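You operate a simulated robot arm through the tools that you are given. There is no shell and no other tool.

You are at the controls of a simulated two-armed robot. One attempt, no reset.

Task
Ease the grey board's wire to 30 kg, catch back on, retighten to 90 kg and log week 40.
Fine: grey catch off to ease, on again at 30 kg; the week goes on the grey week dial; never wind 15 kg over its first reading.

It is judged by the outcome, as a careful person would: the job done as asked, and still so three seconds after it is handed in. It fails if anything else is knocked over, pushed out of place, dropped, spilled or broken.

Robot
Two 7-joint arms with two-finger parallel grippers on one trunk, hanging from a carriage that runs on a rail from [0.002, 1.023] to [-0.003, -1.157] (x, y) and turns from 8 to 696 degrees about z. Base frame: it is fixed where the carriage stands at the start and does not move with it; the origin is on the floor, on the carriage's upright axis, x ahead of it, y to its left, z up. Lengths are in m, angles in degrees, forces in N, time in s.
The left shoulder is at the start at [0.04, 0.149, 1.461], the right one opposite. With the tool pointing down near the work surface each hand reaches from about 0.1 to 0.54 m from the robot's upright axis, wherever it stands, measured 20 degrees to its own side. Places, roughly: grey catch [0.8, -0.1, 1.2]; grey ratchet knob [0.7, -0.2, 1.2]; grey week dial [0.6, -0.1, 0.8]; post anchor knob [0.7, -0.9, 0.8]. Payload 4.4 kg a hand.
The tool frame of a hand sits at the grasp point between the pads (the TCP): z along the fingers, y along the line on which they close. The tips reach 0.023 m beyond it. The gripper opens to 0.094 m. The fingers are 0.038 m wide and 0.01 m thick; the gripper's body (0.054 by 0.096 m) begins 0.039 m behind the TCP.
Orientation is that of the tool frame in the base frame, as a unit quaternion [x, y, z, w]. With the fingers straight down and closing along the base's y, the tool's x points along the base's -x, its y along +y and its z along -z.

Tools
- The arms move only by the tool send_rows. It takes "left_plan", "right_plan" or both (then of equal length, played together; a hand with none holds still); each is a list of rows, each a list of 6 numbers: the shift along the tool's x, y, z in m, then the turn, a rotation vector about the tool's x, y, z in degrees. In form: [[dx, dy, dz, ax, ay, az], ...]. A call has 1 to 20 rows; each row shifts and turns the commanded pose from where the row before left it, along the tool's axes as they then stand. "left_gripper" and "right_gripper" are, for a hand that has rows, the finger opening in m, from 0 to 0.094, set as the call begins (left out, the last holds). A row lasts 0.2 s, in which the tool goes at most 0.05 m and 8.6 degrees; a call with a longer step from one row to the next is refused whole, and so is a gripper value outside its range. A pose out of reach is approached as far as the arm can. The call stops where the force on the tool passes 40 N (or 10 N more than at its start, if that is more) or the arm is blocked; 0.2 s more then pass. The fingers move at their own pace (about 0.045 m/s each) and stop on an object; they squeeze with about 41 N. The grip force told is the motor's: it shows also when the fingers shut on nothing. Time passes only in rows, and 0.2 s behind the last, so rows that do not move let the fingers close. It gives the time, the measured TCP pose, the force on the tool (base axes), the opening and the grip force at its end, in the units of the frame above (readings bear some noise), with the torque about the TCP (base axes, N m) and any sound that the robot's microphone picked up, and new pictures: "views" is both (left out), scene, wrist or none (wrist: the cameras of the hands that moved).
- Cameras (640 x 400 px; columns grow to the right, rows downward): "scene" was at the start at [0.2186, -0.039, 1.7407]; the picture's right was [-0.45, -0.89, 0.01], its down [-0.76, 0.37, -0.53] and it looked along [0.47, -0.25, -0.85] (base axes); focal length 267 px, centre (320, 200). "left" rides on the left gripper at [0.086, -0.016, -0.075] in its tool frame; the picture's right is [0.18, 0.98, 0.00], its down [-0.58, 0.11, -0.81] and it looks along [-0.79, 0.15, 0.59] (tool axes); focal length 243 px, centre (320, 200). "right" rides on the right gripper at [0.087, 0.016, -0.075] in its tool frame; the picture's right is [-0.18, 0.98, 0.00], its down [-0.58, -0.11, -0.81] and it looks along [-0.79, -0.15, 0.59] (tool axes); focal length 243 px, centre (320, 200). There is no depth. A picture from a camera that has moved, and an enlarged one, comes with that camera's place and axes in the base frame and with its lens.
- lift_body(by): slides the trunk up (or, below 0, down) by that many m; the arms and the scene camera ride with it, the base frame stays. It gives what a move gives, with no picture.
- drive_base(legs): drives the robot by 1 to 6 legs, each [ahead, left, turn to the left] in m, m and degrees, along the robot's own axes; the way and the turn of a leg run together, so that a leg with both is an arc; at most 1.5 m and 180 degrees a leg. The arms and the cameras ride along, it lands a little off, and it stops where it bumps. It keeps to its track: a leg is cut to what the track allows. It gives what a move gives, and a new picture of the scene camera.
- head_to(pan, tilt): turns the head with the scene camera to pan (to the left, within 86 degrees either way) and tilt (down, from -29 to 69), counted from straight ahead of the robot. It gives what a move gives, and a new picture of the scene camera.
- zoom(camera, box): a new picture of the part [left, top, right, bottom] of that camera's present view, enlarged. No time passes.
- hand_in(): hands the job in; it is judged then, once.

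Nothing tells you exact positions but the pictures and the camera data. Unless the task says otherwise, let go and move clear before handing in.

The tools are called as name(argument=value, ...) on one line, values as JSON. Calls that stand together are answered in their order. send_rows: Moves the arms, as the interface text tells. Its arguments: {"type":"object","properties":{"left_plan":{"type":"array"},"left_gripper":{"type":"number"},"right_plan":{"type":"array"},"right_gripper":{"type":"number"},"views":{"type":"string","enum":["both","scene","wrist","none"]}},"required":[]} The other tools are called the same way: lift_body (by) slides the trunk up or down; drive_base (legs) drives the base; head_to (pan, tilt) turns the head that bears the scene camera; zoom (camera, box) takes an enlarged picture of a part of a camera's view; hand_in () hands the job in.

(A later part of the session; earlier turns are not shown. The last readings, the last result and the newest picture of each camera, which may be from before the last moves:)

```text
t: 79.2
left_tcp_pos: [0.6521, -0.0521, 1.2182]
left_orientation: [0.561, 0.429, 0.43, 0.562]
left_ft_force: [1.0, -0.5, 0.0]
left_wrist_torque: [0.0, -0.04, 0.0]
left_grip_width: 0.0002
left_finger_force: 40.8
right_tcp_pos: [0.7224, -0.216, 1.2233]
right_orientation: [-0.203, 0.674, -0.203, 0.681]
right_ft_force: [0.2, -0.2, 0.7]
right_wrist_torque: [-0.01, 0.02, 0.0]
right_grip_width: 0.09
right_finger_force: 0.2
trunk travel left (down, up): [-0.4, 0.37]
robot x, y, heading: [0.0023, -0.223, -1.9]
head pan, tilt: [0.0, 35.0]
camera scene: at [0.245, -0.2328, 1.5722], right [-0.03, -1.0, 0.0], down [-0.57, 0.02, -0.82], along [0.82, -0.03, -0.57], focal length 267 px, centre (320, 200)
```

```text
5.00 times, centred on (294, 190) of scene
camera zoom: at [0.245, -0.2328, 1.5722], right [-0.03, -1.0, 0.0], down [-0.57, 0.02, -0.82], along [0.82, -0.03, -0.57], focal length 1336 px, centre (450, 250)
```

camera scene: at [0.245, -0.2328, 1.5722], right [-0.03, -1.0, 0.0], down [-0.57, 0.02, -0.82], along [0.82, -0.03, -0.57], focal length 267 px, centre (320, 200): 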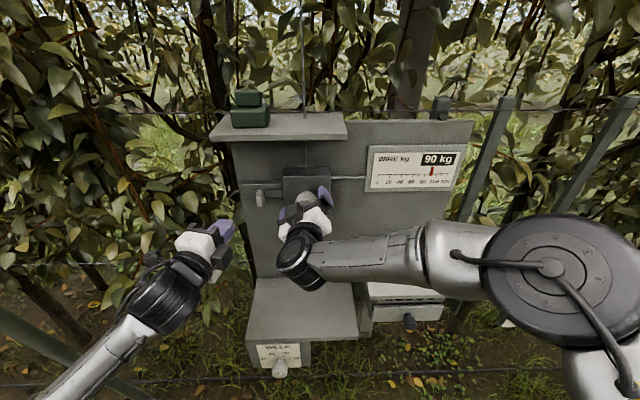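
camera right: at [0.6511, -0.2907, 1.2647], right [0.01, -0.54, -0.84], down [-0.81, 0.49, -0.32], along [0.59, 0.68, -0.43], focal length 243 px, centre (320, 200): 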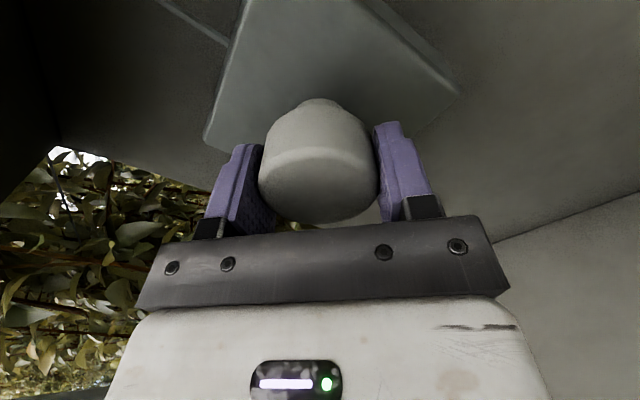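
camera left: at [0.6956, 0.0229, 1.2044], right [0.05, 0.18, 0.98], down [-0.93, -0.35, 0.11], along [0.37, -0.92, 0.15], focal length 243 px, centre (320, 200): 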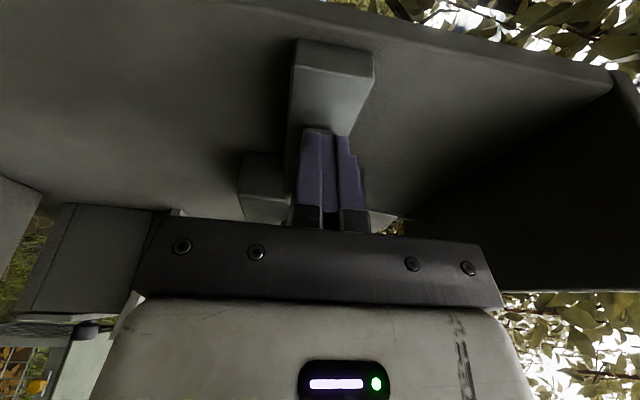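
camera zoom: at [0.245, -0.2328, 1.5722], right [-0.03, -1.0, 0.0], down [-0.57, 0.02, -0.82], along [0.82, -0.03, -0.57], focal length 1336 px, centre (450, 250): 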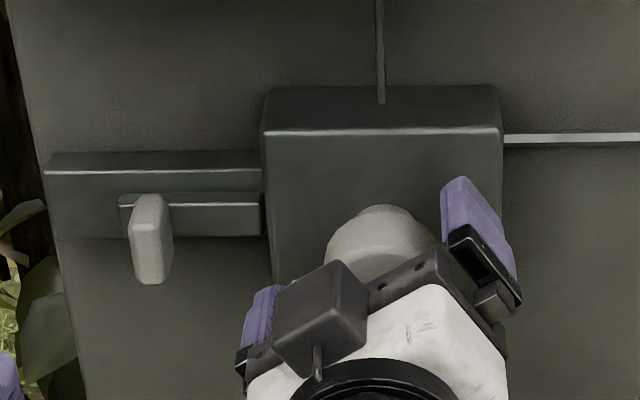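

The ratchet holds 90 kg with the hand open and the catch on. I'll back the right hand away from the knob, then look around before lowering to the week dial.

send_rows(right_plan=[[0, 0, -0.03, 0, 0, 0], [0, 0, -0.03, 0, 0, 0], [0, 0, -0.03, 0, 0, 0], [0, 0, -0.03, 0, 0, 0], [0, 0, 0, 0, 0, 8], [0, 0, 0, 0, 0, 8], [0, 0, 0, 0, 0, 8], [0, 0, 0, 0, 0, 8], [0, 0, 0, 0, 0, 0]], views="none")

head_to(pan=50, tilt=60)

head_to(pan=-50, tilt=60)

head_to(pan=0, tilt=60)

```text
t: 81.2
left_tcp_pos: [0.6523, -0.0529, 1.2199]
left_orientation: [0.56, 0.429, 0.431, 0.563]
left_ft_force: [-0.8, -0.7, -0.2]
left_wrist_torque: [0.0, 0.03, -0.01]
left_grip_width: 0.0
left_finger_force: 41.6
right_tcp_pos: [0.6029, -0.2168, 1.2209]
right_orientation: [-0.009, 0.703, -0.008, 0.711]
right_ft_force: [-0.2, -0.1, 0.1]
right_wrist_torque: [0.0, -0.03, -0.02]
right_grip_width: 0.0904
right_finger_force: 0.0
trunk travel left (down, up): [-0.4, 0.37]
robot x, y, heading: [-0.0021, -0.2276, -1.4]
head pan, tilt: [0.0, 35.0]
```

```text
t: 82.3
left_tcp_pos: [0.6528, -0.0532, 1.2193]
left_orientation: [0.562, 0.429, 0.43, 0.562]
left_ft_force: [-0.3, 0.0, -0.2]
left_wrist_torque: [0.03, 0.0, 0.0]
left_grip_width: 0.0001
left_finger_force: 41.1
right_tcp_pos: [0.6037, -0.2165, 1.2221]
right_orientation: [-0.008, 0.703, -0.009, 0.711]
right_ft_force: [0.4, -0.2, 0.1]
right_wrist_torque: [0.01, 0.0, -0.01]
right_grip_width: 0.0899
right_finger_force: 0.1
trunk travel left (down, up): [-0.4, 0.37]
robot x, y, heading: [-0.0033, -0.2278, -1.7]
head pan, tilt: [50.0, 60.0]
camera scene: at [0.2014, -0.1804, 1.538], right [0.75, -0.67, 0.0], down [-0.58, -0.65, -0.5], along [0.33, 0.37, -0.87], focal length 267 px, centre (320, 200)
```

scene: 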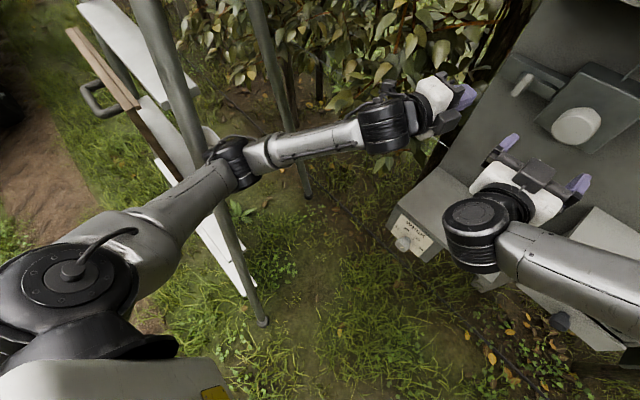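

```text
t: 84.1
left_tcp_pos: [0.653, -0.0536, 1.2191]
left_orientation: [0.561, 0.429, 0.43, 0.562]
left_ft_force: [0.7, 0.7, -0.7]
left_wrist_torque: [0.04, 0.04, -0.04]
left_grip_width: 0.0
left_finger_force: 40.9
right_tcp_pos: [0.6034, -0.2163, 1.2208]
right_orientation: [-0.01, 0.703, -0.007, 0.711]
right_ft_force: [0.2, -0.5, 0.8]
right_wrist_torque: [-0.03, 0.01, 0.0]
right_grip_width: 0.09
right_finger_force: 0.0
trunk travel left (down, up): [-0.4, 0.37]
robot x, y, heading: [0.0004, -0.2232, -1.4]
head pan, tilt: [-50.0, 60.0]
camera scene: at [0.1983, -0.2824, 1.5379], right [-0.78, -0.62, 0.0], down [-0.54, 0.68, -0.5], along [0.31, -0.39, -0.87], focal length 267 px, centre (320, 200)
```

scene: 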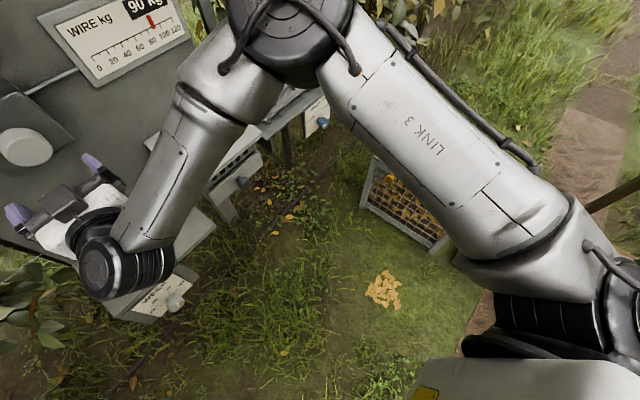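

```text
t: 85.3
left_tcp_pos: [0.6533, -0.053, 1.2194]
left_orientation: [0.561, 0.429, 0.43, 0.562]
left_ft_force: [-0.3, -0.8, -0.5]
left_wrist_torque: [-0.02, 0.0, 0.0]
left_grip_width: 0.0
left_finger_force: 41.1
right_tcp_pos: [0.6022, -0.2163, 1.222]
right_orientation: [-0.009, 0.704, -0.008, 0.711]
right_ft_force: [-0.2, -0.1, -0.3]
right_wrist_torque: [0.02, 0.03, 0.03]
right_grip_width: 0.0899
right_finger_force: 0.1
trunk travel left (down, up): [-0.4, 0.37]
robot x, y, heading: [-0.002, -0.2233, -1.7]
head pan, tilt: [0.0, 60.0]
camera scene: at [0.2236, -0.2322, 1.5379], right [-0.03, -1.0, 0.0], down [-0.87, 0.03, -0.5], along [0.5, -0.02, -0.87], focal length 267 px, centre (320, 200)
```

scene: 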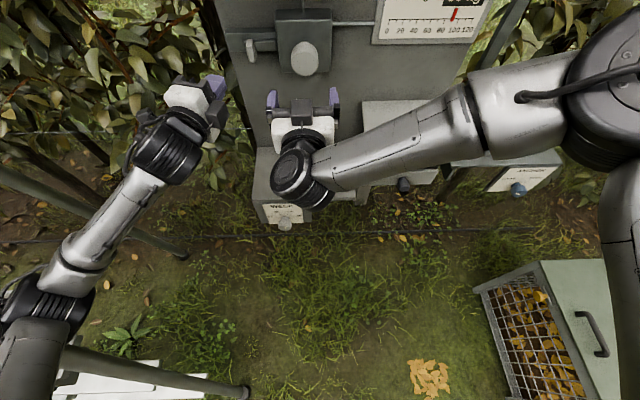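

The left elbow is close to the ladder leg, so I'll move the carriage right before lowering. First I'll fold the right hand back and turn it down, clear of the drawer box.

send_rows(right_plan=[[0, -0.02, -0.03, 0, 8, 0], [0, -0.02, -0.03, 0, 8, 0], [0, -0.02, -0.03, 0, 8, 0], [0, -0.02, -0.03, 0, 8, 0], [0, -0.015, 0, 0, 8.2, 0], [0, -0.015, 0, 0, 8.2, 0], [0, -0.015, 0, 0, 8.2, 0], [0, -0.015, 0, 0, 8.2, 0], [0, -0.015, 0, 0, 8.2, 0], [0, -0.015, 0, 0, 8.2, 0], [0, -0.015, 0, 0, 8.2, 0]], right_gripper=0.03, views="none")

send_rows(right_plan=[[0.03, 0, 0, 0, 0, 0], [0.03, 0, 0, 0, 0, 0], [0.03, 0, 0, 0, 0, 0]], views="scene")

```text
t: 87.7
left_tcp_pos: [0.6517, -0.0537, 1.2198]
left_orientation: [0.561, 0.429, 0.43, 0.563]
left_ft_force: [0.9, -0.8, -0.7]
left_wrist_torque: [0.01, -0.02, -0.02]
left_grip_width: 0.0001
left_finger_force: 41.1
right_tcp_pos: [0.4843, -0.4013, 1.249]
right_orientation: [-0.001, 1.0, -0.012, 0.009]
right_ft_force: [0.3, 0.5, 0.3]
right_wrist_torque: [0.01, -0.03, 0.0]
right_grip_width: 0.0299
right_finger_force: 0.0
trunk travel left (down, up): [-0.4, 0.37]
robot x, y, heading: [0.0009, -0.2267, -1.5]
head pan, tilt: [0.0, 60.0]
```

```text
t: 88.5
left_tcp_pos: [0.6515, -0.0519, 1.2182]
left_orientation: [0.561, 0.429, 0.431, 0.562]
left_ft_force: [-0.1, 0.3, 0.2]
left_wrist_torque: [-0.01, -0.02, 0.02]
left_grip_width: 0.0
left_finger_force: 41.6
right_tcp_pos: [0.3955, -0.4012, 1.2472]
right_orientation: [0.0, 1.0, -0.012, 0.011]
right_ft_force: [-0.4, 0.5, 0.4]
right_wrist_torque: [-0.04, -0.05, 0.0]
right_grip_width: 0.03
right_finger_force: 0.1
trunk travel left (down, up): [-0.4, 0.37]
robot x, y, heading: [0.0023, -0.2268, -1.6]
head pan, tilt: [0.0, 60.0]
camera scene: at [0.2235, -0.2321, 1.5379], right [-0.03, -1.0, 0.0], down [-0.87, 0.03, -0.5], along [0.5, -0.02, -0.87], focal length 267 px, centre (320, 200)
```

scene: 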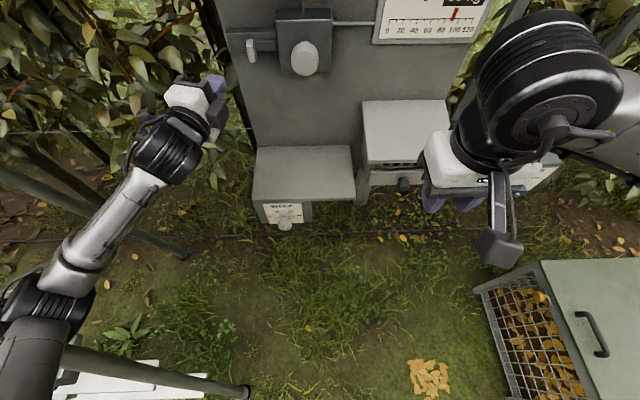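

drive_base(legs=[[0, -0.1, 0]])

drive_base(legs=[[0, -0.12, 0]])

```text
t: 89.6
left_tcp_pos: [0.6516, -0.1518, 1.2194]
left_orientation: [0.561, 0.429, 0.429, 0.562]
left_ft_force: [0.0, -0.6, -0.6]
left_wrist_torque: [0.0, 0.0, -0.02]
left_grip_width: 0.0
left_finger_force: 41.0
right_tcp_pos: [0.3984, -0.5001, 1.2469]
right_orientation: [0.0, 1.0, -0.013, 0.01]
right_ft_force: [0.2, -0.4, 0.7]
right_wrist_torque: [0.07, -0.01, -0.02]
right_grip_width: 0.0301
right_finger_force: 0.0
trunk travel left (down, up): [-0.4, 0.37]
robot x, y, heading: [0.0005, -0.322, -2.0]
head pan, tilt: [0.0, 60.0]
camera scene: at [0.2234, -0.3306, 1.5379], right [-0.03, -1.0, 0.0], down [-0.87, 0.03, -0.5], along [0.5, -0.02, -0.87], focal length 267 px, centre (320, 200)
```

scene: 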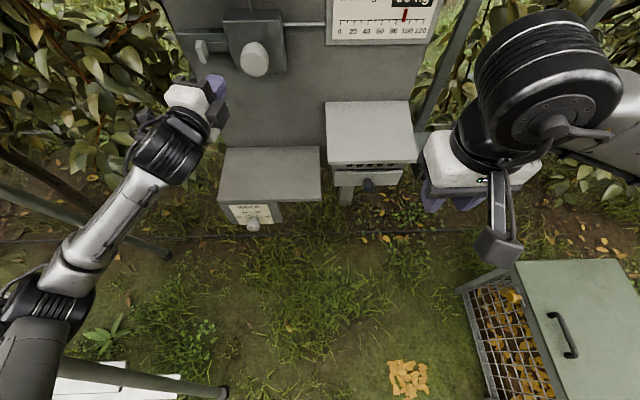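

```text
t: 90.8
left_tcp_pos: [0.6515, -0.2673, 1.2184]
left_orientation: [0.56, 0.429, 0.431, 0.562]
left_ft_force: [-0.2, 0.2, -0.4]
left_wrist_torque: [0.0, 0.03, 0.02]
left_grip_width: 0.0001
left_finger_force: 41.0
right_tcp_pos: [0.397, -0.6169, 1.2471]
right_orientation: [-0.002, 1.0, -0.013, 0.01]
right_ft_force: [-0.1, -0.5, 0.4]
right_wrist_torque: [0.04, -0.02, -0.01]
right_grip_width: 0.0301
right_finger_force: 0.0
trunk travel left (down, up): [-0.4, 0.37]
robot x, y, heading: [-0.0023, -0.4405, -1.7]
head pan, tilt: [0.0, 60.0]
camera scene: at [0.2231, -0.4473, 1.5379], right [-0.03, -1.0, 0.0], down [-0.87, 0.02, -0.5], along [0.5, -0.01, -0.87], focal length 267 px, centre (320, 200)
```

scene: 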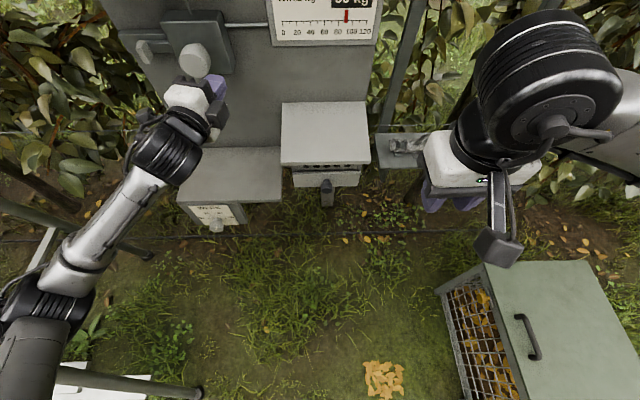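

There's room on both sides now. I'll pull the left hand back from the board and turn it to a plain forward pose for the week dial.

send_rows(left_plan=[[-0.0097, 0, -0.0363, 0, 0, 0], [-0.0097, 0, -0.0363, 0, 0, 0], [-0.0097, 0, -0.0363, 0, 0, 0], [0, 0, 0, 0, 7.5, 0], [0, 0, 0, 0, 7.5, 0], [0, 0, 0, 0, 0, -8.2], [0, 0, 0, 0, 0, -8.2], [0, 0, 0, 0, 0, -8.2], [0, 0, 0, 0, 0, -8.2], [0, 0, 0, 0, 0, -8.2], [0, 0, 0, 0, 0, -8.2], [0, 0, 0, 0, 0, -8.2], [0, 0, 0, 0, 0, -8.2], [0, 0, 0, 0, 0, -8.2], [0, 0, 0, 0, 0, -8.2], [0, 0, 0, 0, 0, -8]], left_gripper=0.08, views="none")

head_to(pan=20, tilt=55)

```text
t: 94.2
left_tcp_pos: [0.5385, -0.2668, 1.2189]
left_orientation: [-0.001, 0.706, -0.001, 0.708]
left_ft_force: [0.5, 0.3, 0.4]
left_wrist_torque: [0.02, -0.01, 0.02]
left_grip_width: 0.0801
left_finger_force: 0.1
right_tcp_pos: [0.3964, -0.6158, 1.2467]
right_orientation: [-0.001, 1.0, -0.012, 0.011]
right_ft_force: [0.0, -0.1, 0.0]
right_wrist_torque: [-0.01, 0.04, -0.02]
right_grip_width: 0.03
right_finger_force: 0.1
trunk travel left (down, up): [-0.4, 0.37]
robot x, y, heading: [-0.0004, -0.4392, -1.7]
head pan, tilt: [0.0, 60.0]
```

```text
t: 95.1
left_tcp_pos: [0.5386, -0.2675, 1.2196]
left_orientation: [0.0, 0.707, 0.0, 0.708]
left_ft_force: [0.0, -0.9, 0.4]
left_wrist_torque: [0.03, -0.02, -0.01]
left_grip_width: 0.08
left_finger_force: 0.0
right_tcp_pos: [0.3967, -0.6162, 1.2467]
right_orientation: [-0.001, 1.0, -0.012, 0.01]
right_ft_force: [-0.8, 0.1, -0.1]
right_wrist_torque: [-0.02, 0.0, 0.0]
right_grip_width: 0.0299
right_finger_force: 0.0
trunk travel left (down, up): [-0.4, 0.37]
robot x, y, heading: [-0.003, -0.4399, -1.7]
head pan, tilt: [20.0, 55.0]
camera scene: at [0.2249, -0.4222, 1.544], right [0.31, -0.95, 0.0], down [-0.78, -0.26, -0.57], along [0.54, 0.18, -0.82], focal length 267 px, centre (320, 200)
```

scene: 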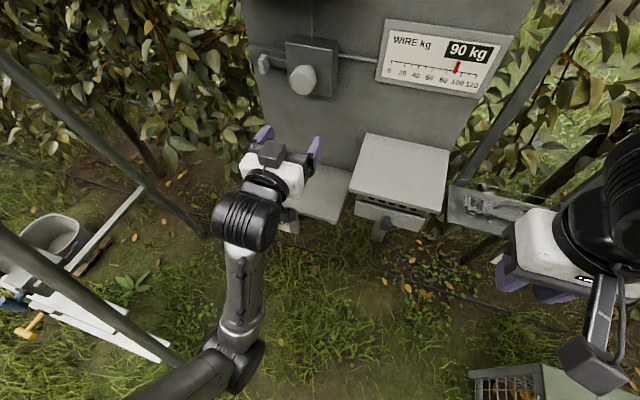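

The left elbow is clear of the ladder. I'll draw the left hand back slightly and lower the trunk to work at the week dial.

send_rows(left_plan=[[0, 0.02, -0.03, 0, 0, 0], [0, 0.03, -0.03, 0, 0, 0], [0, 0.03, 0, 0, 0, 0], [0, 0.03, 0, 0, 0, 0]], views="none")

lift_body(by=-0.33)

head_to(pan=25, tilt=40)

```text
t: 96.1
left_tcp_pos: [0.4839, -0.1542, 1.2174]
left_orientation: [0.001, 0.707, -0.001, 0.707]
left_ft_force: [0.0, 0.2, -0.6]
left_wrist_torque: [0.04, -0.02, 0.02]
left_grip_width: 0.0802
left_finger_force: 0.1
left hand out of reach, approached as far as the arm can: row 2
right_tcp_pos: [0.3972, -0.6145, 1.2475]
right_orientation: [-0.002, 1.0, -0.012, 0.01]
right_ft_force: [-0.4, -0.3, 0.3]
right_wrist_torque: [-0.03, -0.03, -0.04]
right_grip_width: 0.03
right_finger_force: 0.0
trunk travel left (down, up): [-0.4, 0.37]
robot x, y, heading: [-0.0015, -0.4436, -1.5]
head pan, tilt: [20.0, 55.0]
```

```text
t: 99.3
left_tcp_pos: [0.484, -0.1558, 0.8872]
left_orientation: [0.001, 0.706, -0.001, 0.708]
left_ft_force: [-0.7, 0.1, 0.4]
left_wrist_torque: [0.02, -0.01, 0.01]
left_grip_width: 0.0798
left_finger_force: 0.1
right_tcp_pos: [0.3964, -0.6165, 0.9168]
right_orientation: [-0.001, 1.0, -0.012, 0.01]
right_ft_force: [0.0, -0.1, 0.7]
right_wrist_torque: [-0.02, 0.02, 0.01]
right_grip_width: 0.03
right_finger_force: 0.0
trunk travel left (down, up): [-0.07, 0.7]
robot x, y, heading: [-0.0018, -0.4436, -1.3]
head pan, tilt: [20.0, 55.0]
```

```text
t: 100.1
left_tcp_pos: [0.4845, -0.1567, 0.8878]
left_orientation: [0.001, 0.707, -0.001, 0.707]
left_ft_force: [-0.1, 0.1, 0.0]
left_wrist_torque: [0.02, -0.02, 0.01]
left_grip_width: 0.0798
left_finger_force: 0.0
right_tcp_pos: [0.3968, -0.6149, 0.9167]
right_orientation: [-0.001, 1.0, -0.012, 0.01]
right_ft_force: [-0.4, -0.4, -0.3]
right_wrist_torque: [-0.02, 0.0, -0.03]
right_grip_width: 0.0301
right_finger_force: 0.1
trunk travel left (down, up): [-0.07, 0.7]
robot x, y, heading: [-0.0005, -0.4396, -1.5]
head pan, tilt: [25.0, 40.0]
camera scene: at [0.2345, -0.4112, 1.2346], right [0.4, -0.92, 0.0], down [-0.59, -0.26, -0.77], along [0.7, 0.3, -0.64], focal length 267 px, centre (320, 200)
```

scene: 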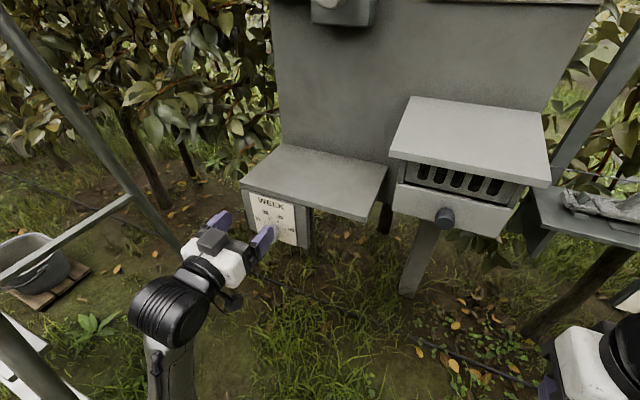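

zoom(camera="scene", box=[230, 180, 326, 240])

zoom(camera="left", box=[0, 0, 640, 400])

```text
6.67 times, centred on (278, 210) of scene
camera zoom: at [0.2345, -0.4112, 1.2346], right [0.4, -0.92, 0.0], down [-0.59, -0.26, -0.77], along [0.7, 0.3, -0.64], focal length 1781 px, centre (600, 133)
```

zoom: 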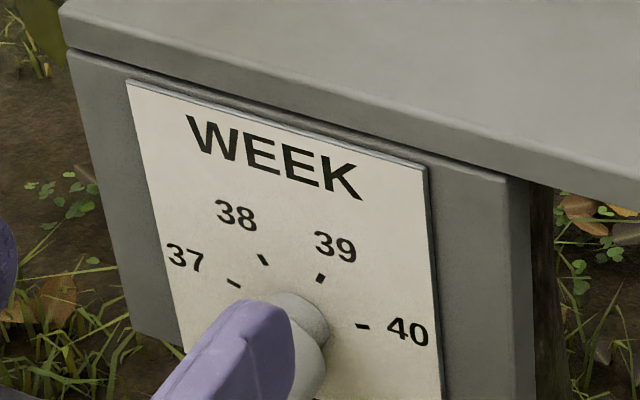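

```text
1.00 times, centred on (320, 200) of left (not enlarged: the box is as wide or as high as the picture)
camera zoom: at [0.4092, -0.1723, 0.8023], right [0.0, 0.98, -0.18], down [-0.81, 0.11, 0.58], along [0.59, 0.15, 0.79], focal length 243 px, centre (320, 200)
```

zoom: 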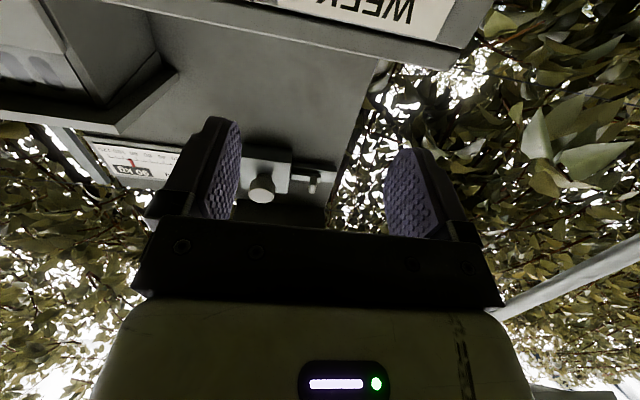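

The dial ticks put its centre near [y -0.133, z 0.764], with the 40 mark about 75 degrees right of vertical and 39 about 25, so one step is about 50 degrees clockwise. I'll line the left hand up with the dial knob.

send_rows(left_plan=[[0.031, 0.006, 0, 0, 0, 0], [0.031, 0.006, 0, 0, 0, 0], [0.031, 0.006, 0, 0, 0, 0], [0.031, 0.006, 0, 0, 0, 0], [0, 0, 0, 0, 0, 0]], views="both")

zoom(camera="scene", box=[230, 180, 326, 240])

```text
t: 101.3
left_tcp_pos: [0.4846, -0.1321, 0.7639]
left_orientation: [0.0, 0.706, -0.001, 0.708]
left_ft_force: [-0.6, 0.3, 0.3]
left_wrist_torque: [0.0, 0.03, 0.02]
left_grip_width: 0.08
left_finger_force: 0.0
right_tcp_pos: [0.3968, -0.6161, 0.9165]
right_orientation: [-0.001, 1.0, -0.013, 0.01]
right_ft_force: [1.1, -0.2, -0.2]
right_wrist_torque: [-0.04, 0.0, 0.02]
right_grip_width: 0.0301
right_finger_force: 0.1
trunk travel left (down, up): [-0.07, 0.7]
robot x, y, heading: [0.0019, -0.4377, -1.7]
head pan, tilt: [25.0, 40.0]
camera scene: at [0.2351, -0.4112, 1.2348], right [0.4, -0.92, 0.0], down [-0.59, -0.26, -0.77], along [0.7, 0.3, -0.64], focal length 267 px, centre (320, 200)
camera left: at [0.4095, -0.1488, 0.6787], right [0.0, 0.98, -0.18], down [-0.81, 0.11, 0.58], along [0.59, 0.15, 0.79], focal length 243 px, centre (320, 200)
```

scene: 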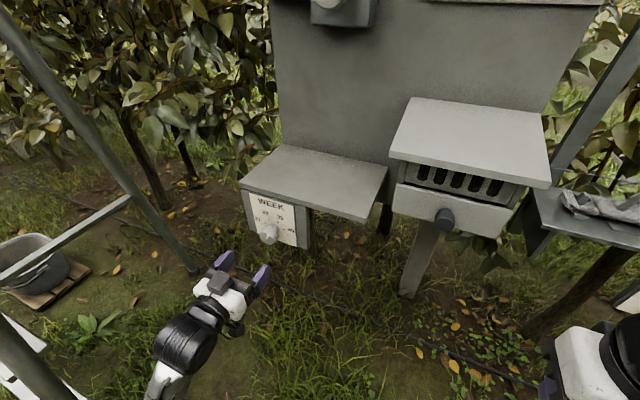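
left: 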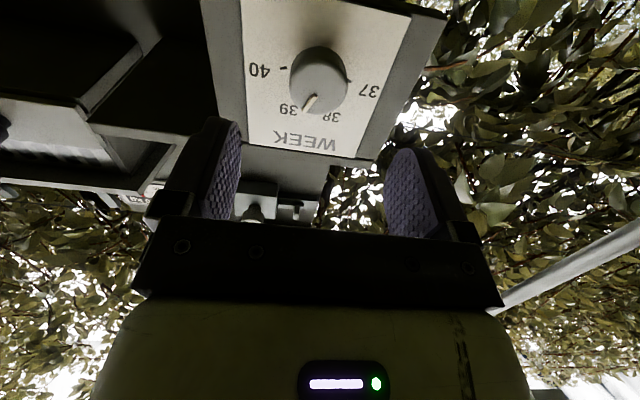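

```text
6.67 times, centred on (278, 210) of scene
camera zoom: at [0.2351, -0.4112, 1.2348], right [0.4, -0.92, 0.0], down [-0.59, -0.26, -0.77], along [0.7, 0.3, -0.64], focal length 1781 px, centre (600, 133)
```

zoom: 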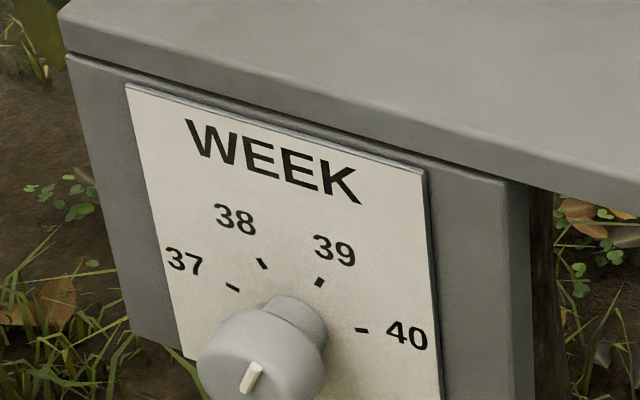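

The left camera gives a clear head-on view: the mark points at 39. I'll move in around the dial knob.

send_rows(left_plan=[[0, 0, 0.025, 0, 0, 0], [0, 0, 0.025, 0, 0, 0], [0, 0, 0.02, 0, 0, 0], [0, 0, 0, 0, 0, 0]], views="both")

zoom(camera="scene", box=[230, 180, 326, 240])

```text
t: 102.3
left_tcp_pos: [0.5545, -0.1318, 0.7636]
left_orientation: [0.0, 0.706, -0.001, 0.708]
left_ft_force: [-0.5, 0.4, -0.5]
left_wrist_torque: [0.02, 0.02, -0.01]
left_grip_width: 0.08
left_finger_force: 0.0
right_tcp_pos: [0.3958, -0.615, 0.9169]
right_orientation: [-0.001, 1.0, -0.012, 0.011]
right_ft_force: [-0.1, 0.2, 0.1]
right_wrist_torque: [0.05, -0.01, -0.02]
right_grip_width: 0.0299
right_finger_force: 0.1
trunk travel left (down, up): [-0.07, 0.7]
robot x, y, heading: [-0.0022, -0.4398, -1.7]
head pan, tilt: [25.0, 40.0]
camera scene: at [0.2344, -0.4111, 1.2347], right [0.4, -0.92, 0.0], down [-0.59, -0.26, -0.77], along [0.7, 0.3, -0.64], focal length 267 px, centre (320, 200)
camera left: at [0.4791, -0.1481, 0.6783], right [0.0, 0.98, -0.18], down [-0.81, 0.11, 0.58], along [0.59, 0.15, 0.79], focal length 243 px, centre (320, 200)
```

scene: 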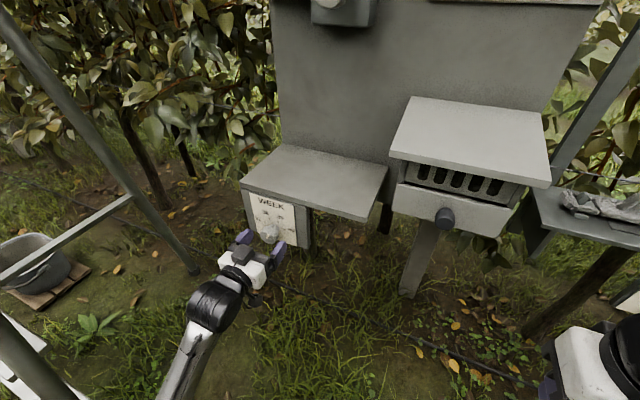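
left: 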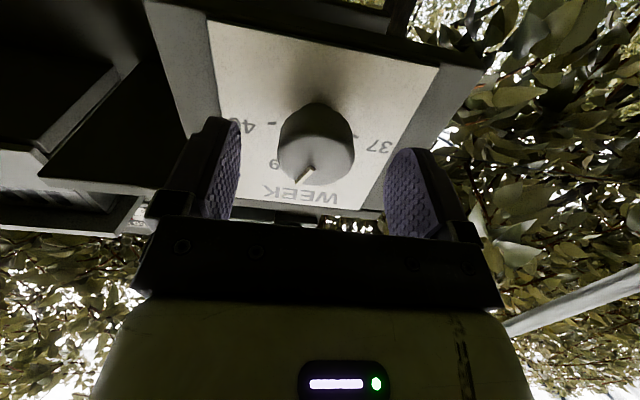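

```text
6.67 times, centred on (278, 210) of scene
camera zoom: at [0.2344, -0.4111, 1.2347], right [0.4, -0.92, 0.0], down [-0.59, -0.26, -0.77], along [0.7, 0.3, -0.64], focal length 1781 px, centre (600, 133)
```

zoom: 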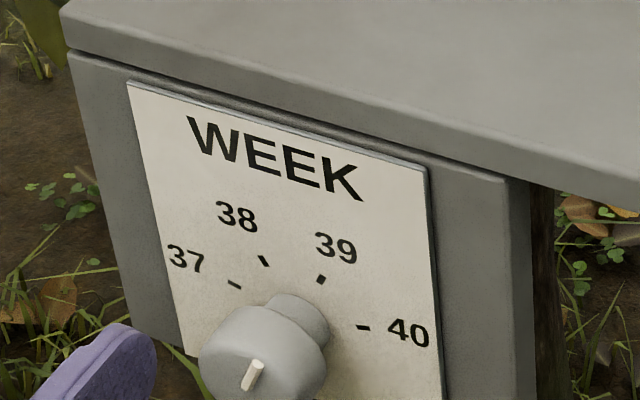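

send_rows(left_plan=[[-0.002, -0.001, 0.01, 0, 0, 0], [0, 0, 0.009, 0, 0, 0], [0, 0, 0, 0, 0, 0]], views="wrist")

send_rows(left_plan=[[0, 0, 0, 0, 0, 0], [0, 0, 0, 0, 0, 0], [0, 0, 0, 0, 0, 0], [0, 0, 0, 0, 0, 0]], left_gripper=0.02, views="wrist")

zoom(camera="scene", box=[230, 180, 326, 240])

```text
t: 103.1
left_tcp_pos: [0.5726, -0.133, 0.7659]
left_orientation: [0.0, 0.707, -0.001, 0.707]
left_ft_force: [0.6, -0.7, -0.6]
left_wrist_torque: [0.0, 0.04, 0.0]
left_grip_width: 0.08
left_finger_force: 0.0
right_tcp_pos: [0.3963, -0.6166, 0.9168]
right_orientation: [-0.001, 1.0, -0.013, 0.01]
right_ft_force: [-0.6, 0.2, 0.2]
right_wrist_torque: [0.01, 0.01, 0.0]
right_grip_width: 0.03
right_finger_force: 0.0
trunk travel left (down, up): [-0.07, 0.7]
robot x, y, heading: [-0.0003, -0.4388, -1.5]
head pan, tilt: [25.0, 40.0]
camera left: at [0.4975, -0.1495, 0.6796], right [0.0, 0.98, -0.18], down [-0.81, 0.11, 0.58], along [0.59, 0.15, 0.79], focal length 243 px, centre (320, 200)
```

left: 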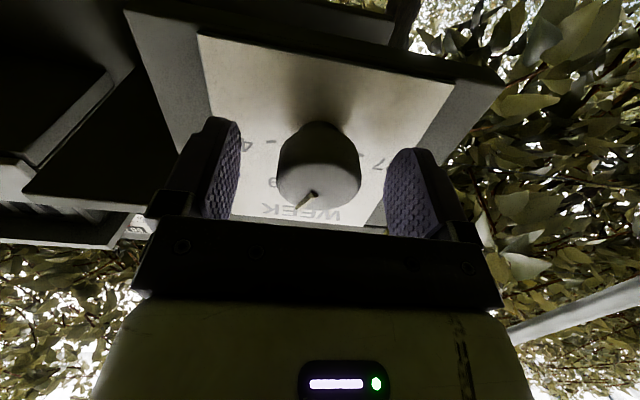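

```text
t: 104.1
left_tcp_pos: [0.5712, -0.1333, 0.7657]
left_orientation: [0.0, 0.707, 0.0, 0.708]
left_ft_force: [1.1, 0.4, 1.0]
left_wrist_torque: [-0.01, 0.05, -0.06]
left_grip_width: 0.041
left_finger_force: 44.5
right_tcp_pos: [0.3965, -0.6148, 0.9167]
right_orientation: [-0.002, 1.0, -0.013, 0.01]
right_ft_force: [0.4, -0.6, -0.1]
right_wrist_torque: [0.01, 0.0, 0.0]
right_grip_width: 0.03
right_finger_force: 0.1
trunk travel left (down, up): [-0.07, 0.7]
robot x, y, heading: [0.0012, -0.4387, -1.6]
head pan, tilt: [25.0, 40.0]
camera left: at [0.4976, -0.1496, 0.6798], right [0.0, 0.98, -0.18], down [-0.81, 0.11, 0.58], along [0.59, 0.15, 0.79], focal length 243 px, centre (320, 200)
```

left: 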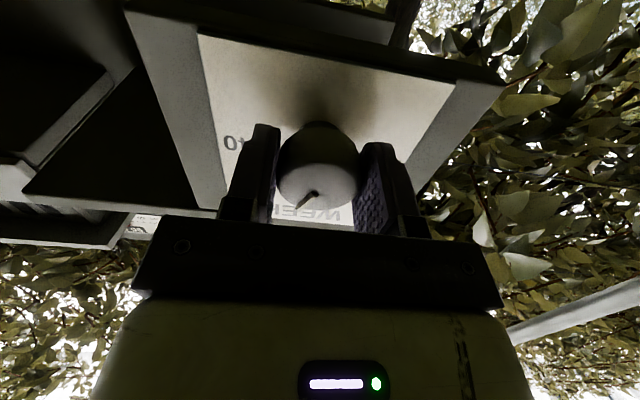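

```text
6.67 times, centred on (278, 210) of scene
camera zoom: at [0.2345, -0.4112, 1.2347], right [0.4, -0.92, 0.0], down [-0.59, -0.26, -0.77], along [0.7, 0.3, -0.64], focal length 1781 px, centre (600, 133)
```

zoom: 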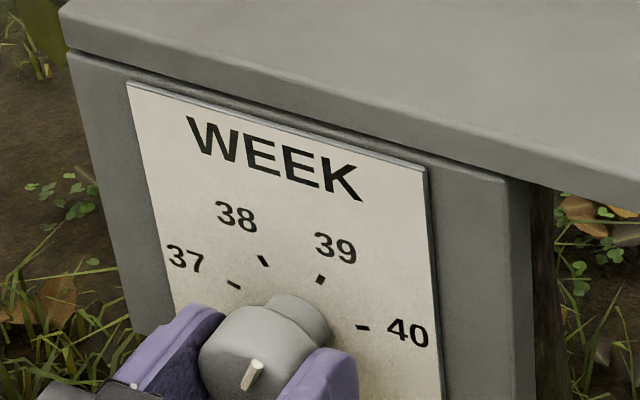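

The dial knob is held. I'll turn it clockwise in stages toward 40.

send_rows(left_plan=[[0, 0, 0, 0, 0, 5], [0, 0, 0, 0, 0, 5], [0, 0, 0, 0, 0, 5], [0, 0, 0, 0, 0, 5], [0, 0, 0, 0, 0, 5], [0, 0, 0, 0, 0, 5], [0, 0, 0, 0, 0, 0]], views="wrist")

zoom(camera="scene", box=[230, 180, 326, 240])

```text
t: 105.7
left_tcp_pos: [0.5718, -0.1319, 0.766]
left_orientation: [0.184, 0.682, 0.183, 0.684]
left_ft_force: [-1.9, 4.5, -1.2]
left_wrist_torque: [-0.03, -0.08, -0.03]
left_grip_width: 0.0412
left_finger_force: 45.0
right_tcp_pos: [0.3951, -0.6156, 0.9155]
right_orientation: [-0.002, 1.0, -0.012, 0.01]
right_ft_force: [-0.5, 0.3, -0.1]
right_wrist_torque: [0.0, -0.01, 0.01]
right_grip_width: 0.03
right_finger_force: 0.0
trunk travel left (down, up): [-0.07, 0.7]
robot x, y, heading: [-0.0015, -0.4421, -1.7]
head pan, tilt: [25.0, 40.0]
camera left: at [0.4975, -0.1026, 0.6838], right [0.0, 0.94, 0.33], down [-0.81, -0.2, 0.56], along [0.59, -0.27, 0.76], focal length 243 px, centre (320, 200)
```

left: 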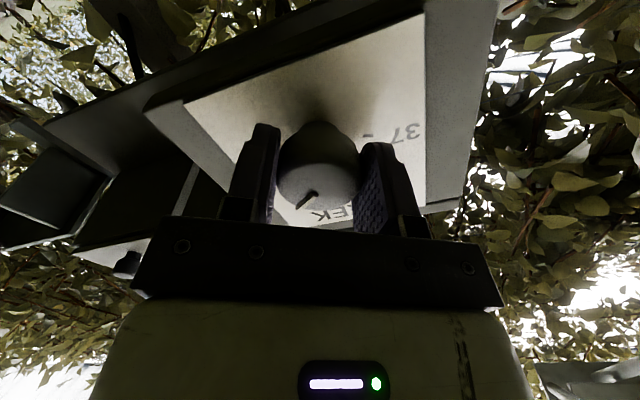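

```text
6.67 times, centred on (278, 210) of scene
camera zoom: at [0.2339, -0.4104, 1.2346], right [0.4, -0.92, 0.0], down [-0.59, -0.25, -0.77], along [0.7, 0.3, -0.64], focal length 1781 px, centre (600, 133)
```

zoom: 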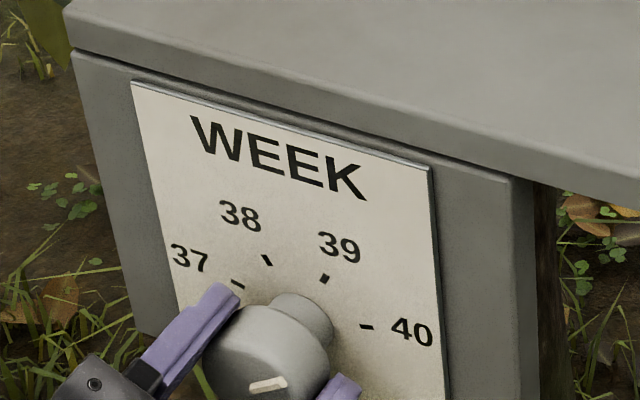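

send_rows(left_plan=[[0, 0, 0, 0, 0, 5], [0, 0, 0, 0, 0, 5], [0, 0, 0, 0, 0, 5], [0, 0, 0, 0, 0, 5], [0, 0, 0, 0, 0, 0], [0, 0, 0, 0, 0, 0]], views="wrist")

zoom(camera="scene", box=[230, 180, 326, 240])

zoom(camera="left", box=[240, 100, 400, 220])

```text
t: 107.1
left_tcp_pos: [0.5726, -0.1308, 0.7658]
left_orientation: [0.299, 0.64, 0.299, 0.642]
left_ft_force: [-6.3, 5.3, 6.9]
left_wrist_torque: [-0.04, 0.23, 0.61]
left_grip_width: 0.0412
left_finger_force: 44.9
right_tcp_pos: [0.3963, -0.6139, 0.9172]
right_orientation: [-0.002, 1.0, -0.011, 0.009]
right_ft_force: [0.9, 0.4, -0.3]
right_wrist_torque: [0.0, 0.01, -0.01]
right_grip_width: 0.03
right_finger_force: 0.0
trunk travel left (down, up): [-0.07, 0.7]
robot x, y, heading: [-0.0021, -0.4435, -1.7]
head pan, tilt: [25.0, 40.0]
camera left: at [0.4977, -0.0752, 0.6993], right [0.0, 0.77, 0.64], down [-0.81, -0.38, 0.45], along [0.59, -0.51, 0.62], focal length 243 px, centre (320, 200)
```

left: 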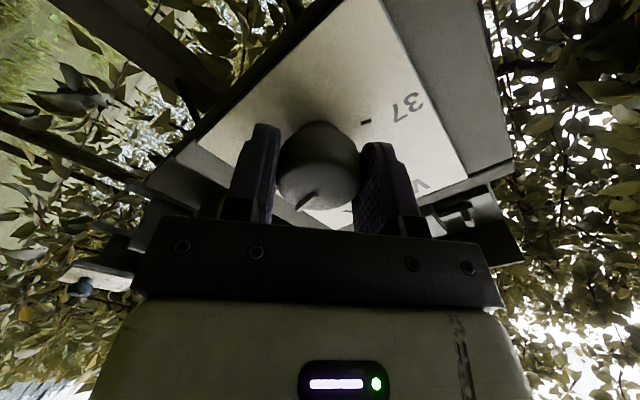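

```text
6.67 times, centred on (278, 210) of scene
camera zoom: at [0.2339, -0.4099, 1.2346], right [0.4, -0.92, 0.0], down [-0.59, -0.25, -0.77], along [0.7, 0.3, -0.64], focal length 1781 px, centre (600, 133)
```

zoom: 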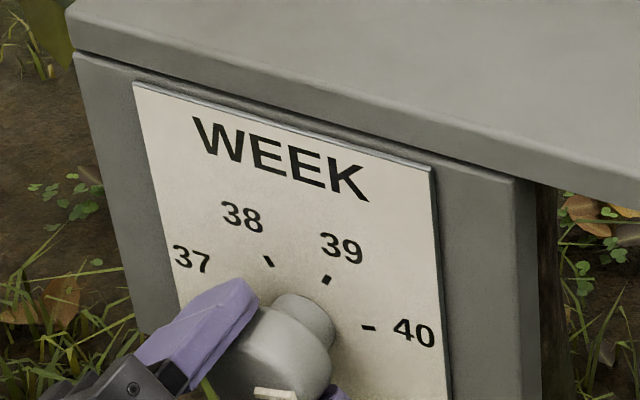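

```text
3.33 times, centred on (320, 160) of left
camera zoom: at [0.4977, -0.0752, 0.6993], right [0.0, 0.77, 0.64], down [-0.81, -0.38, 0.45], along [0.59, -0.51, 0.62], focal length 809 px, centre (320, 333)
```

zoom: 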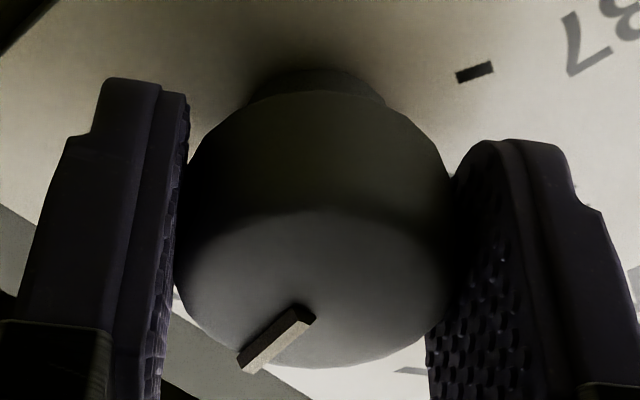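

zoom(camera="scene", box=[236, 195, 316, 245])

```text
8.00 times, centred on (276, 220) of scene
camera zoom: at [0.2339, -0.4099, 1.2346], right [0.4, -0.92, 0.0], down [-0.59, -0.25, -0.77], along [0.7, 0.3, -0.64], focal length 2137 px, centre (672, 40)
```

zoom: 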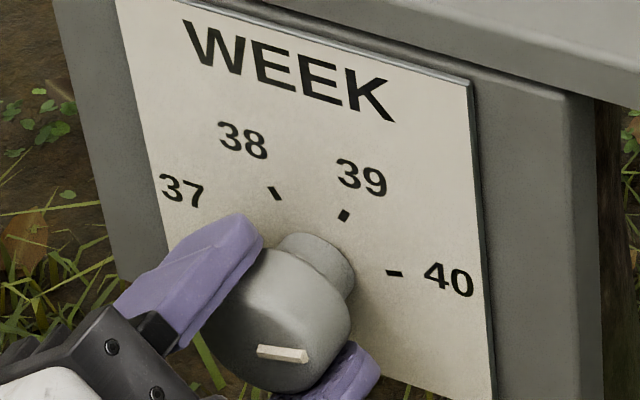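

The mark is level with the 40 tick: both come out about 73-75 degrees from vertical. I'll open the fingers, back off straight, and check.

send_rows(left_plan=[[0, 0, 0, 0, 0, 0], [0, 0, 0, 0, 0, 0], [0, 0, 0, 0, 0, 0], [0, 0, 0, 0, 0, 0]], left_gripper=0.085, views="none")

send_rows(left_plan=[[0, 0, -0.02, 0, 0, 0], [0, 0, -0.03, 0, 0, 0], [0, 0, -0.03, 0, 0, 0], [0, 0, 0, 0, 0, 0]], views="both")

zoom(camera="scene", box=[236, 195, 316, 245])

zoom(camera="left", box=[220, 0, 420, 160])

```text
t: 108.1
left_tcp_pos: [0.5734, -0.133, 0.7653]
left_orientation: [0.299, 0.64, 0.299, 0.642]
left_ft_force: [0.3, -0.4, 0.3]
left_wrist_torque: [0.0, 0.01, 0.01]
left_grip_width: 0.085
left_finger_force: 0.0
right_tcp_pos: [0.3964, -0.6162, 0.9161]
right_orientation: [-0.002, 1.0, -0.012, 0.01]
right_ft_force: [-0.8, 0.6, -0.4]
right_wrist_torque: [0.04, 0.01, -0.01]
right_grip_width: 0.03
right_finger_force: 0.2
trunk travel left (down, up): [-0.07, 0.7]
robot x, y, heading: [-0.0004, -0.444, -2.0]
head pan, tilt: [25.0, 40.0]
```

```text
t: 109.1
left_tcp_pos: [0.4949, -0.1325, 0.7666]
left_orientation: [0.298, 0.64, 0.299, 0.642]
left_ft_force: [0.8, 0.5, 0.1]
left_wrist_torque: [-0.04, 0.01, 0.02]
left_grip_width: 0.0849
left_finger_force: 0.0
right_tcp_pos: [0.3967, -0.6141, 0.9182]
right_orientation: [-0.002, 1.0, -0.012, 0.01]
right_ft_force: [0.0, -0.1, 0.1]
right_wrist_torque: [-0.01, -0.02, 0.04]
right_grip_width: 0.03
right_finger_force: 0.1
trunk travel left (down, up): [-0.07, 0.7]
robot x, y, heading: [0.0001, -0.4392, -1.5]
head pan, tilt: [25.0, 40.0]
camera scene: at [0.2351, -0.4112, 1.2348], right [0.4, -0.92, 0.0], down [-0.59, -0.26, -0.77], along [0.7, 0.3, -0.64], focal length 267 px, centre (320, 200)
camera left: at [0.4199, -0.0776, 0.6995], right [0.0, 0.77, 0.63], down [-0.81, -0.37, 0.45], along [0.59, -0.51, 0.63], focal length 243 px, centre (320, 200)
```

scene: 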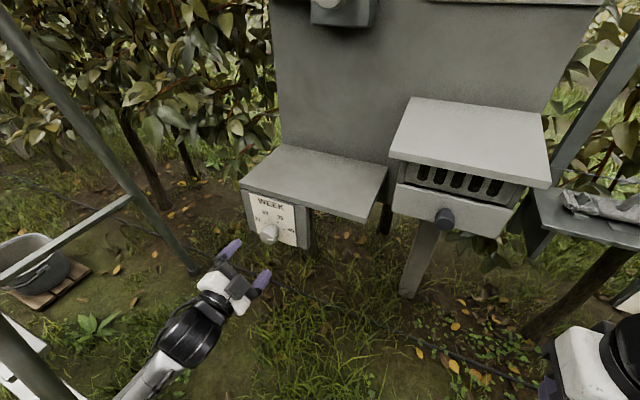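
left: 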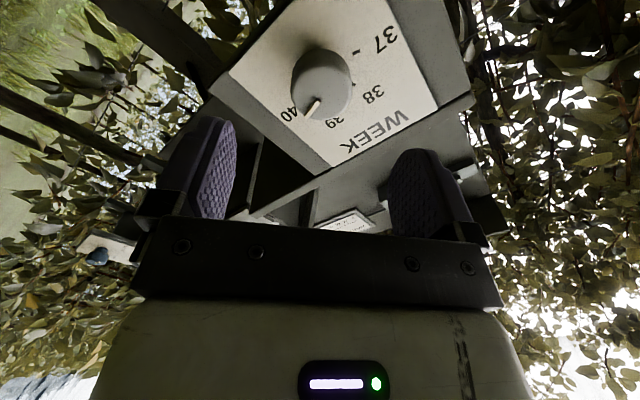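

```text
8.00 times, centred on (276, 220) of scene
camera zoom: at [0.2351, -0.4112, 1.2348], right [0.4, -0.92, 0.0], down [-0.59, -0.26, -0.77], along [0.7, 0.3, -0.64], focal length 2137 px, centre (672, 40)
```

zoom: 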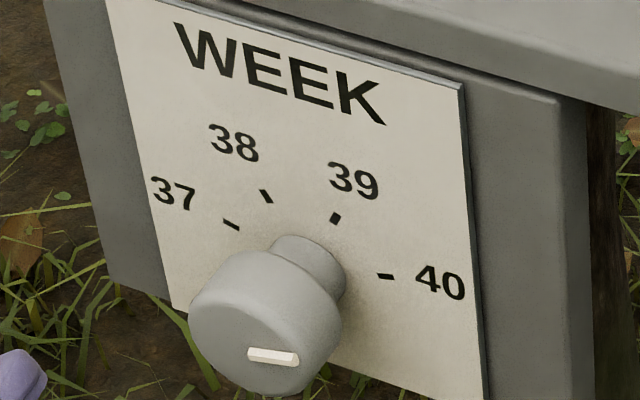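

```text
2.50 times, centred on (320, 80) of left
camera zoom: at [0.4199, -0.0776, 0.6995], right [0.0, 0.77, 0.63], down [-0.81, -0.37, 0.45], along [0.59, -0.51, 0.63], focal length 606 px, centre (320, 500)
```

zoom: 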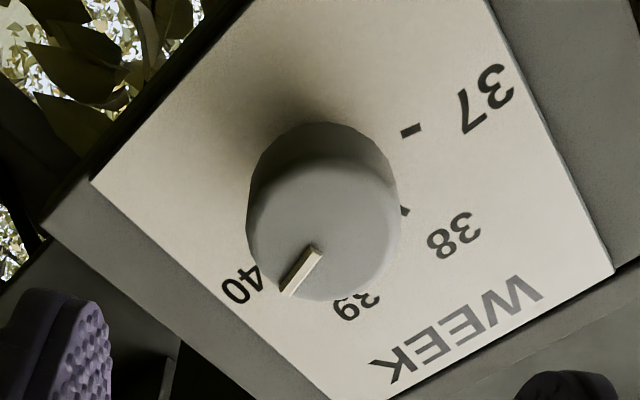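

zoom(camera="scene", box=[258, 222, 298, 247])

head_to(pan=45, tilt=38)

```text
16.00 times, centred on (278, 234) of scene
camera zoom: at [0.2351, -0.4112, 1.2348], right [0.4, -0.92, 0.0], down [-0.59, -0.26, -0.77], along [0.7, 0.3, -0.64], focal length 4274 px, centre (992, -352)
```

zoom: 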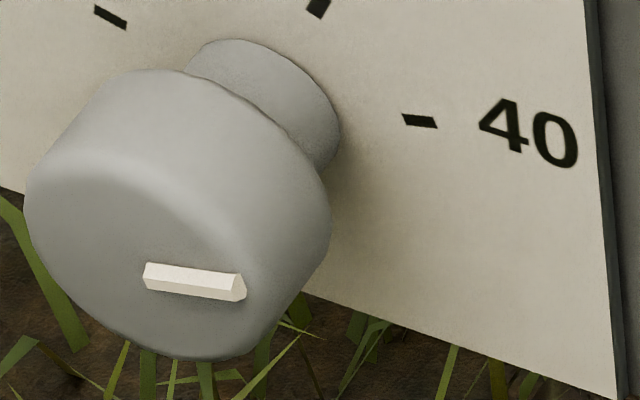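

```text
t: 109.9
left_tcp_pos: [0.4943, -0.134, 0.767]
left_orientation: [0.299, 0.64, 0.299, 0.641]
left_ft_force: [0.0, -0.5, -0.5]
left_wrist_torque: [-0.01, 0.0, -0.01]
left_grip_width: 0.085
left_finger_force: 0.0
right_tcp_pos: [0.397, -0.6162, 0.9169]
right_orientation: [-0.001, 1.0, -0.012, 0.01]
right_ft_force: [0.8, -0.8, 0.0]
right_wrist_torque: [-0.03, -0.02, 0.02]
right_grip_width: 0.03
right_finger_force: 0.1
trunk travel left (down, up): [-0.07, 0.7]
robot x, y, heading: [-0.0018, -0.4391, -1.3]
head pan, tilt: [45.0, 38.0]
camera scene: at [0.2191, -0.3857, 1.2376], right [0.69, -0.73, 0.0], down [-0.45, -0.42, -0.79], along [0.57, 0.54, -0.62], focal length 267 px, centre (320, 200)
```

scene: 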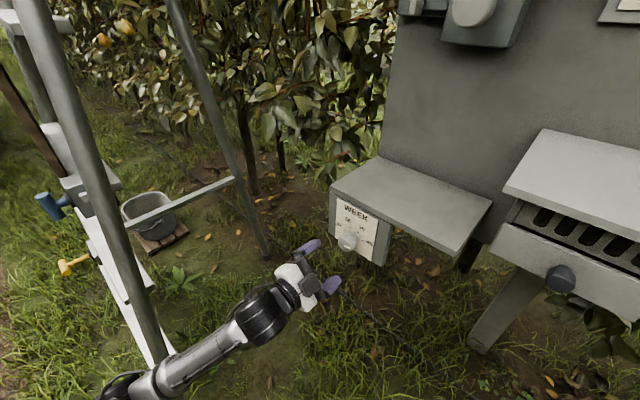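

send_rows(left_plan=[[0, 0, -0.005, 0, 0, -8.33], [0, 0, -0.005, 0, 0, -8.33], [0, 0, 0, 0, 0, -8.33], [0, 0, 0, 0, 0, -8.33], [0, 0, 0, 0, 0, -8.33], [0, 0, 0, 0, 0, -8.33], [0, 0, 0, 0, 0, 0]], views="wrist")

zoom(camera="left", box=[240, 20, 400, 160])

```text
t: 111.5
left_tcp_pos: [0.4832, -0.1338, 0.7646]
left_orientation: [0.0, 0.706, -0.002, 0.708]
left_ft_force: [-0.5, 0.7, 0.1]
left_wrist_torque: [0.02, 0.02, -0.03]
left_grip_width: 0.0849
left_finger_force: 0.1
right_tcp_pos: [0.3969, -0.6156, 0.9166]
right_orientation: [-0.002, 1.0, -0.012, 0.011]
right_ft_force: [-0.2, -0.7, 0.4]
right_wrist_torque: [-0.02, -0.02, 0.01]
right_grip_width: 0.0299
right_finger_force: 0.1
trunk travel left (down, up): [-0.07, 0.7]
robot x, y, heading: [-0.0053, -0.444, -1.7]
head pan, tilt: [45.0, 38.0]
camera left: at [0.4085, -0.149, 0.6803], right [0.0, 0.98, -0.19], down [-0.81, 0.11, 0.58], along [0.59, 0.15, 0.79], focal length 243 px, centre (320, 200)
```

left: 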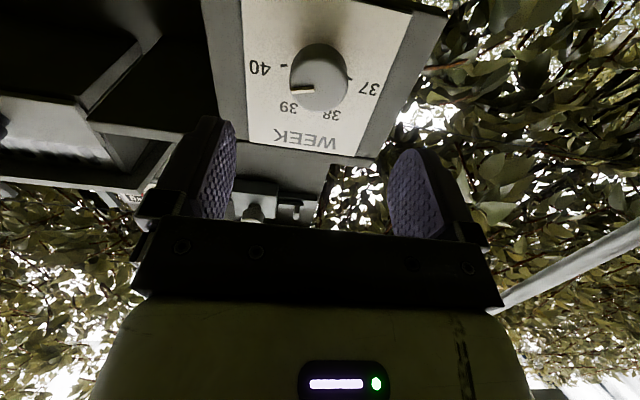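

```text
2.86 times, centred on (320, 90) of left
camera zoom: at [0.4085, -0.149, 0.6803], right [0.0, 0.98, -0.19], down [-0.81, 0.11, 0.58], along [0.59, 0.15, 0.79], focal length 693 px, centre (320, 514)
```

zoom: 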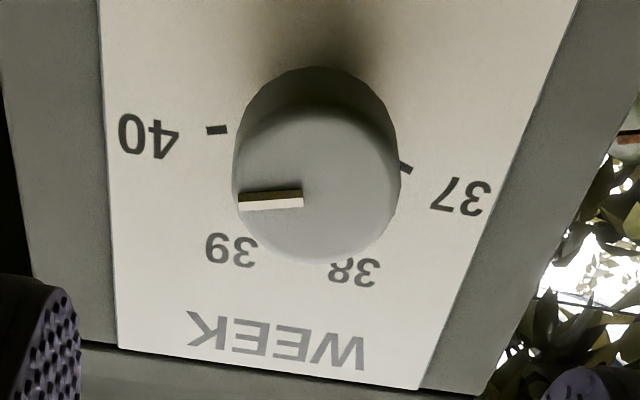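

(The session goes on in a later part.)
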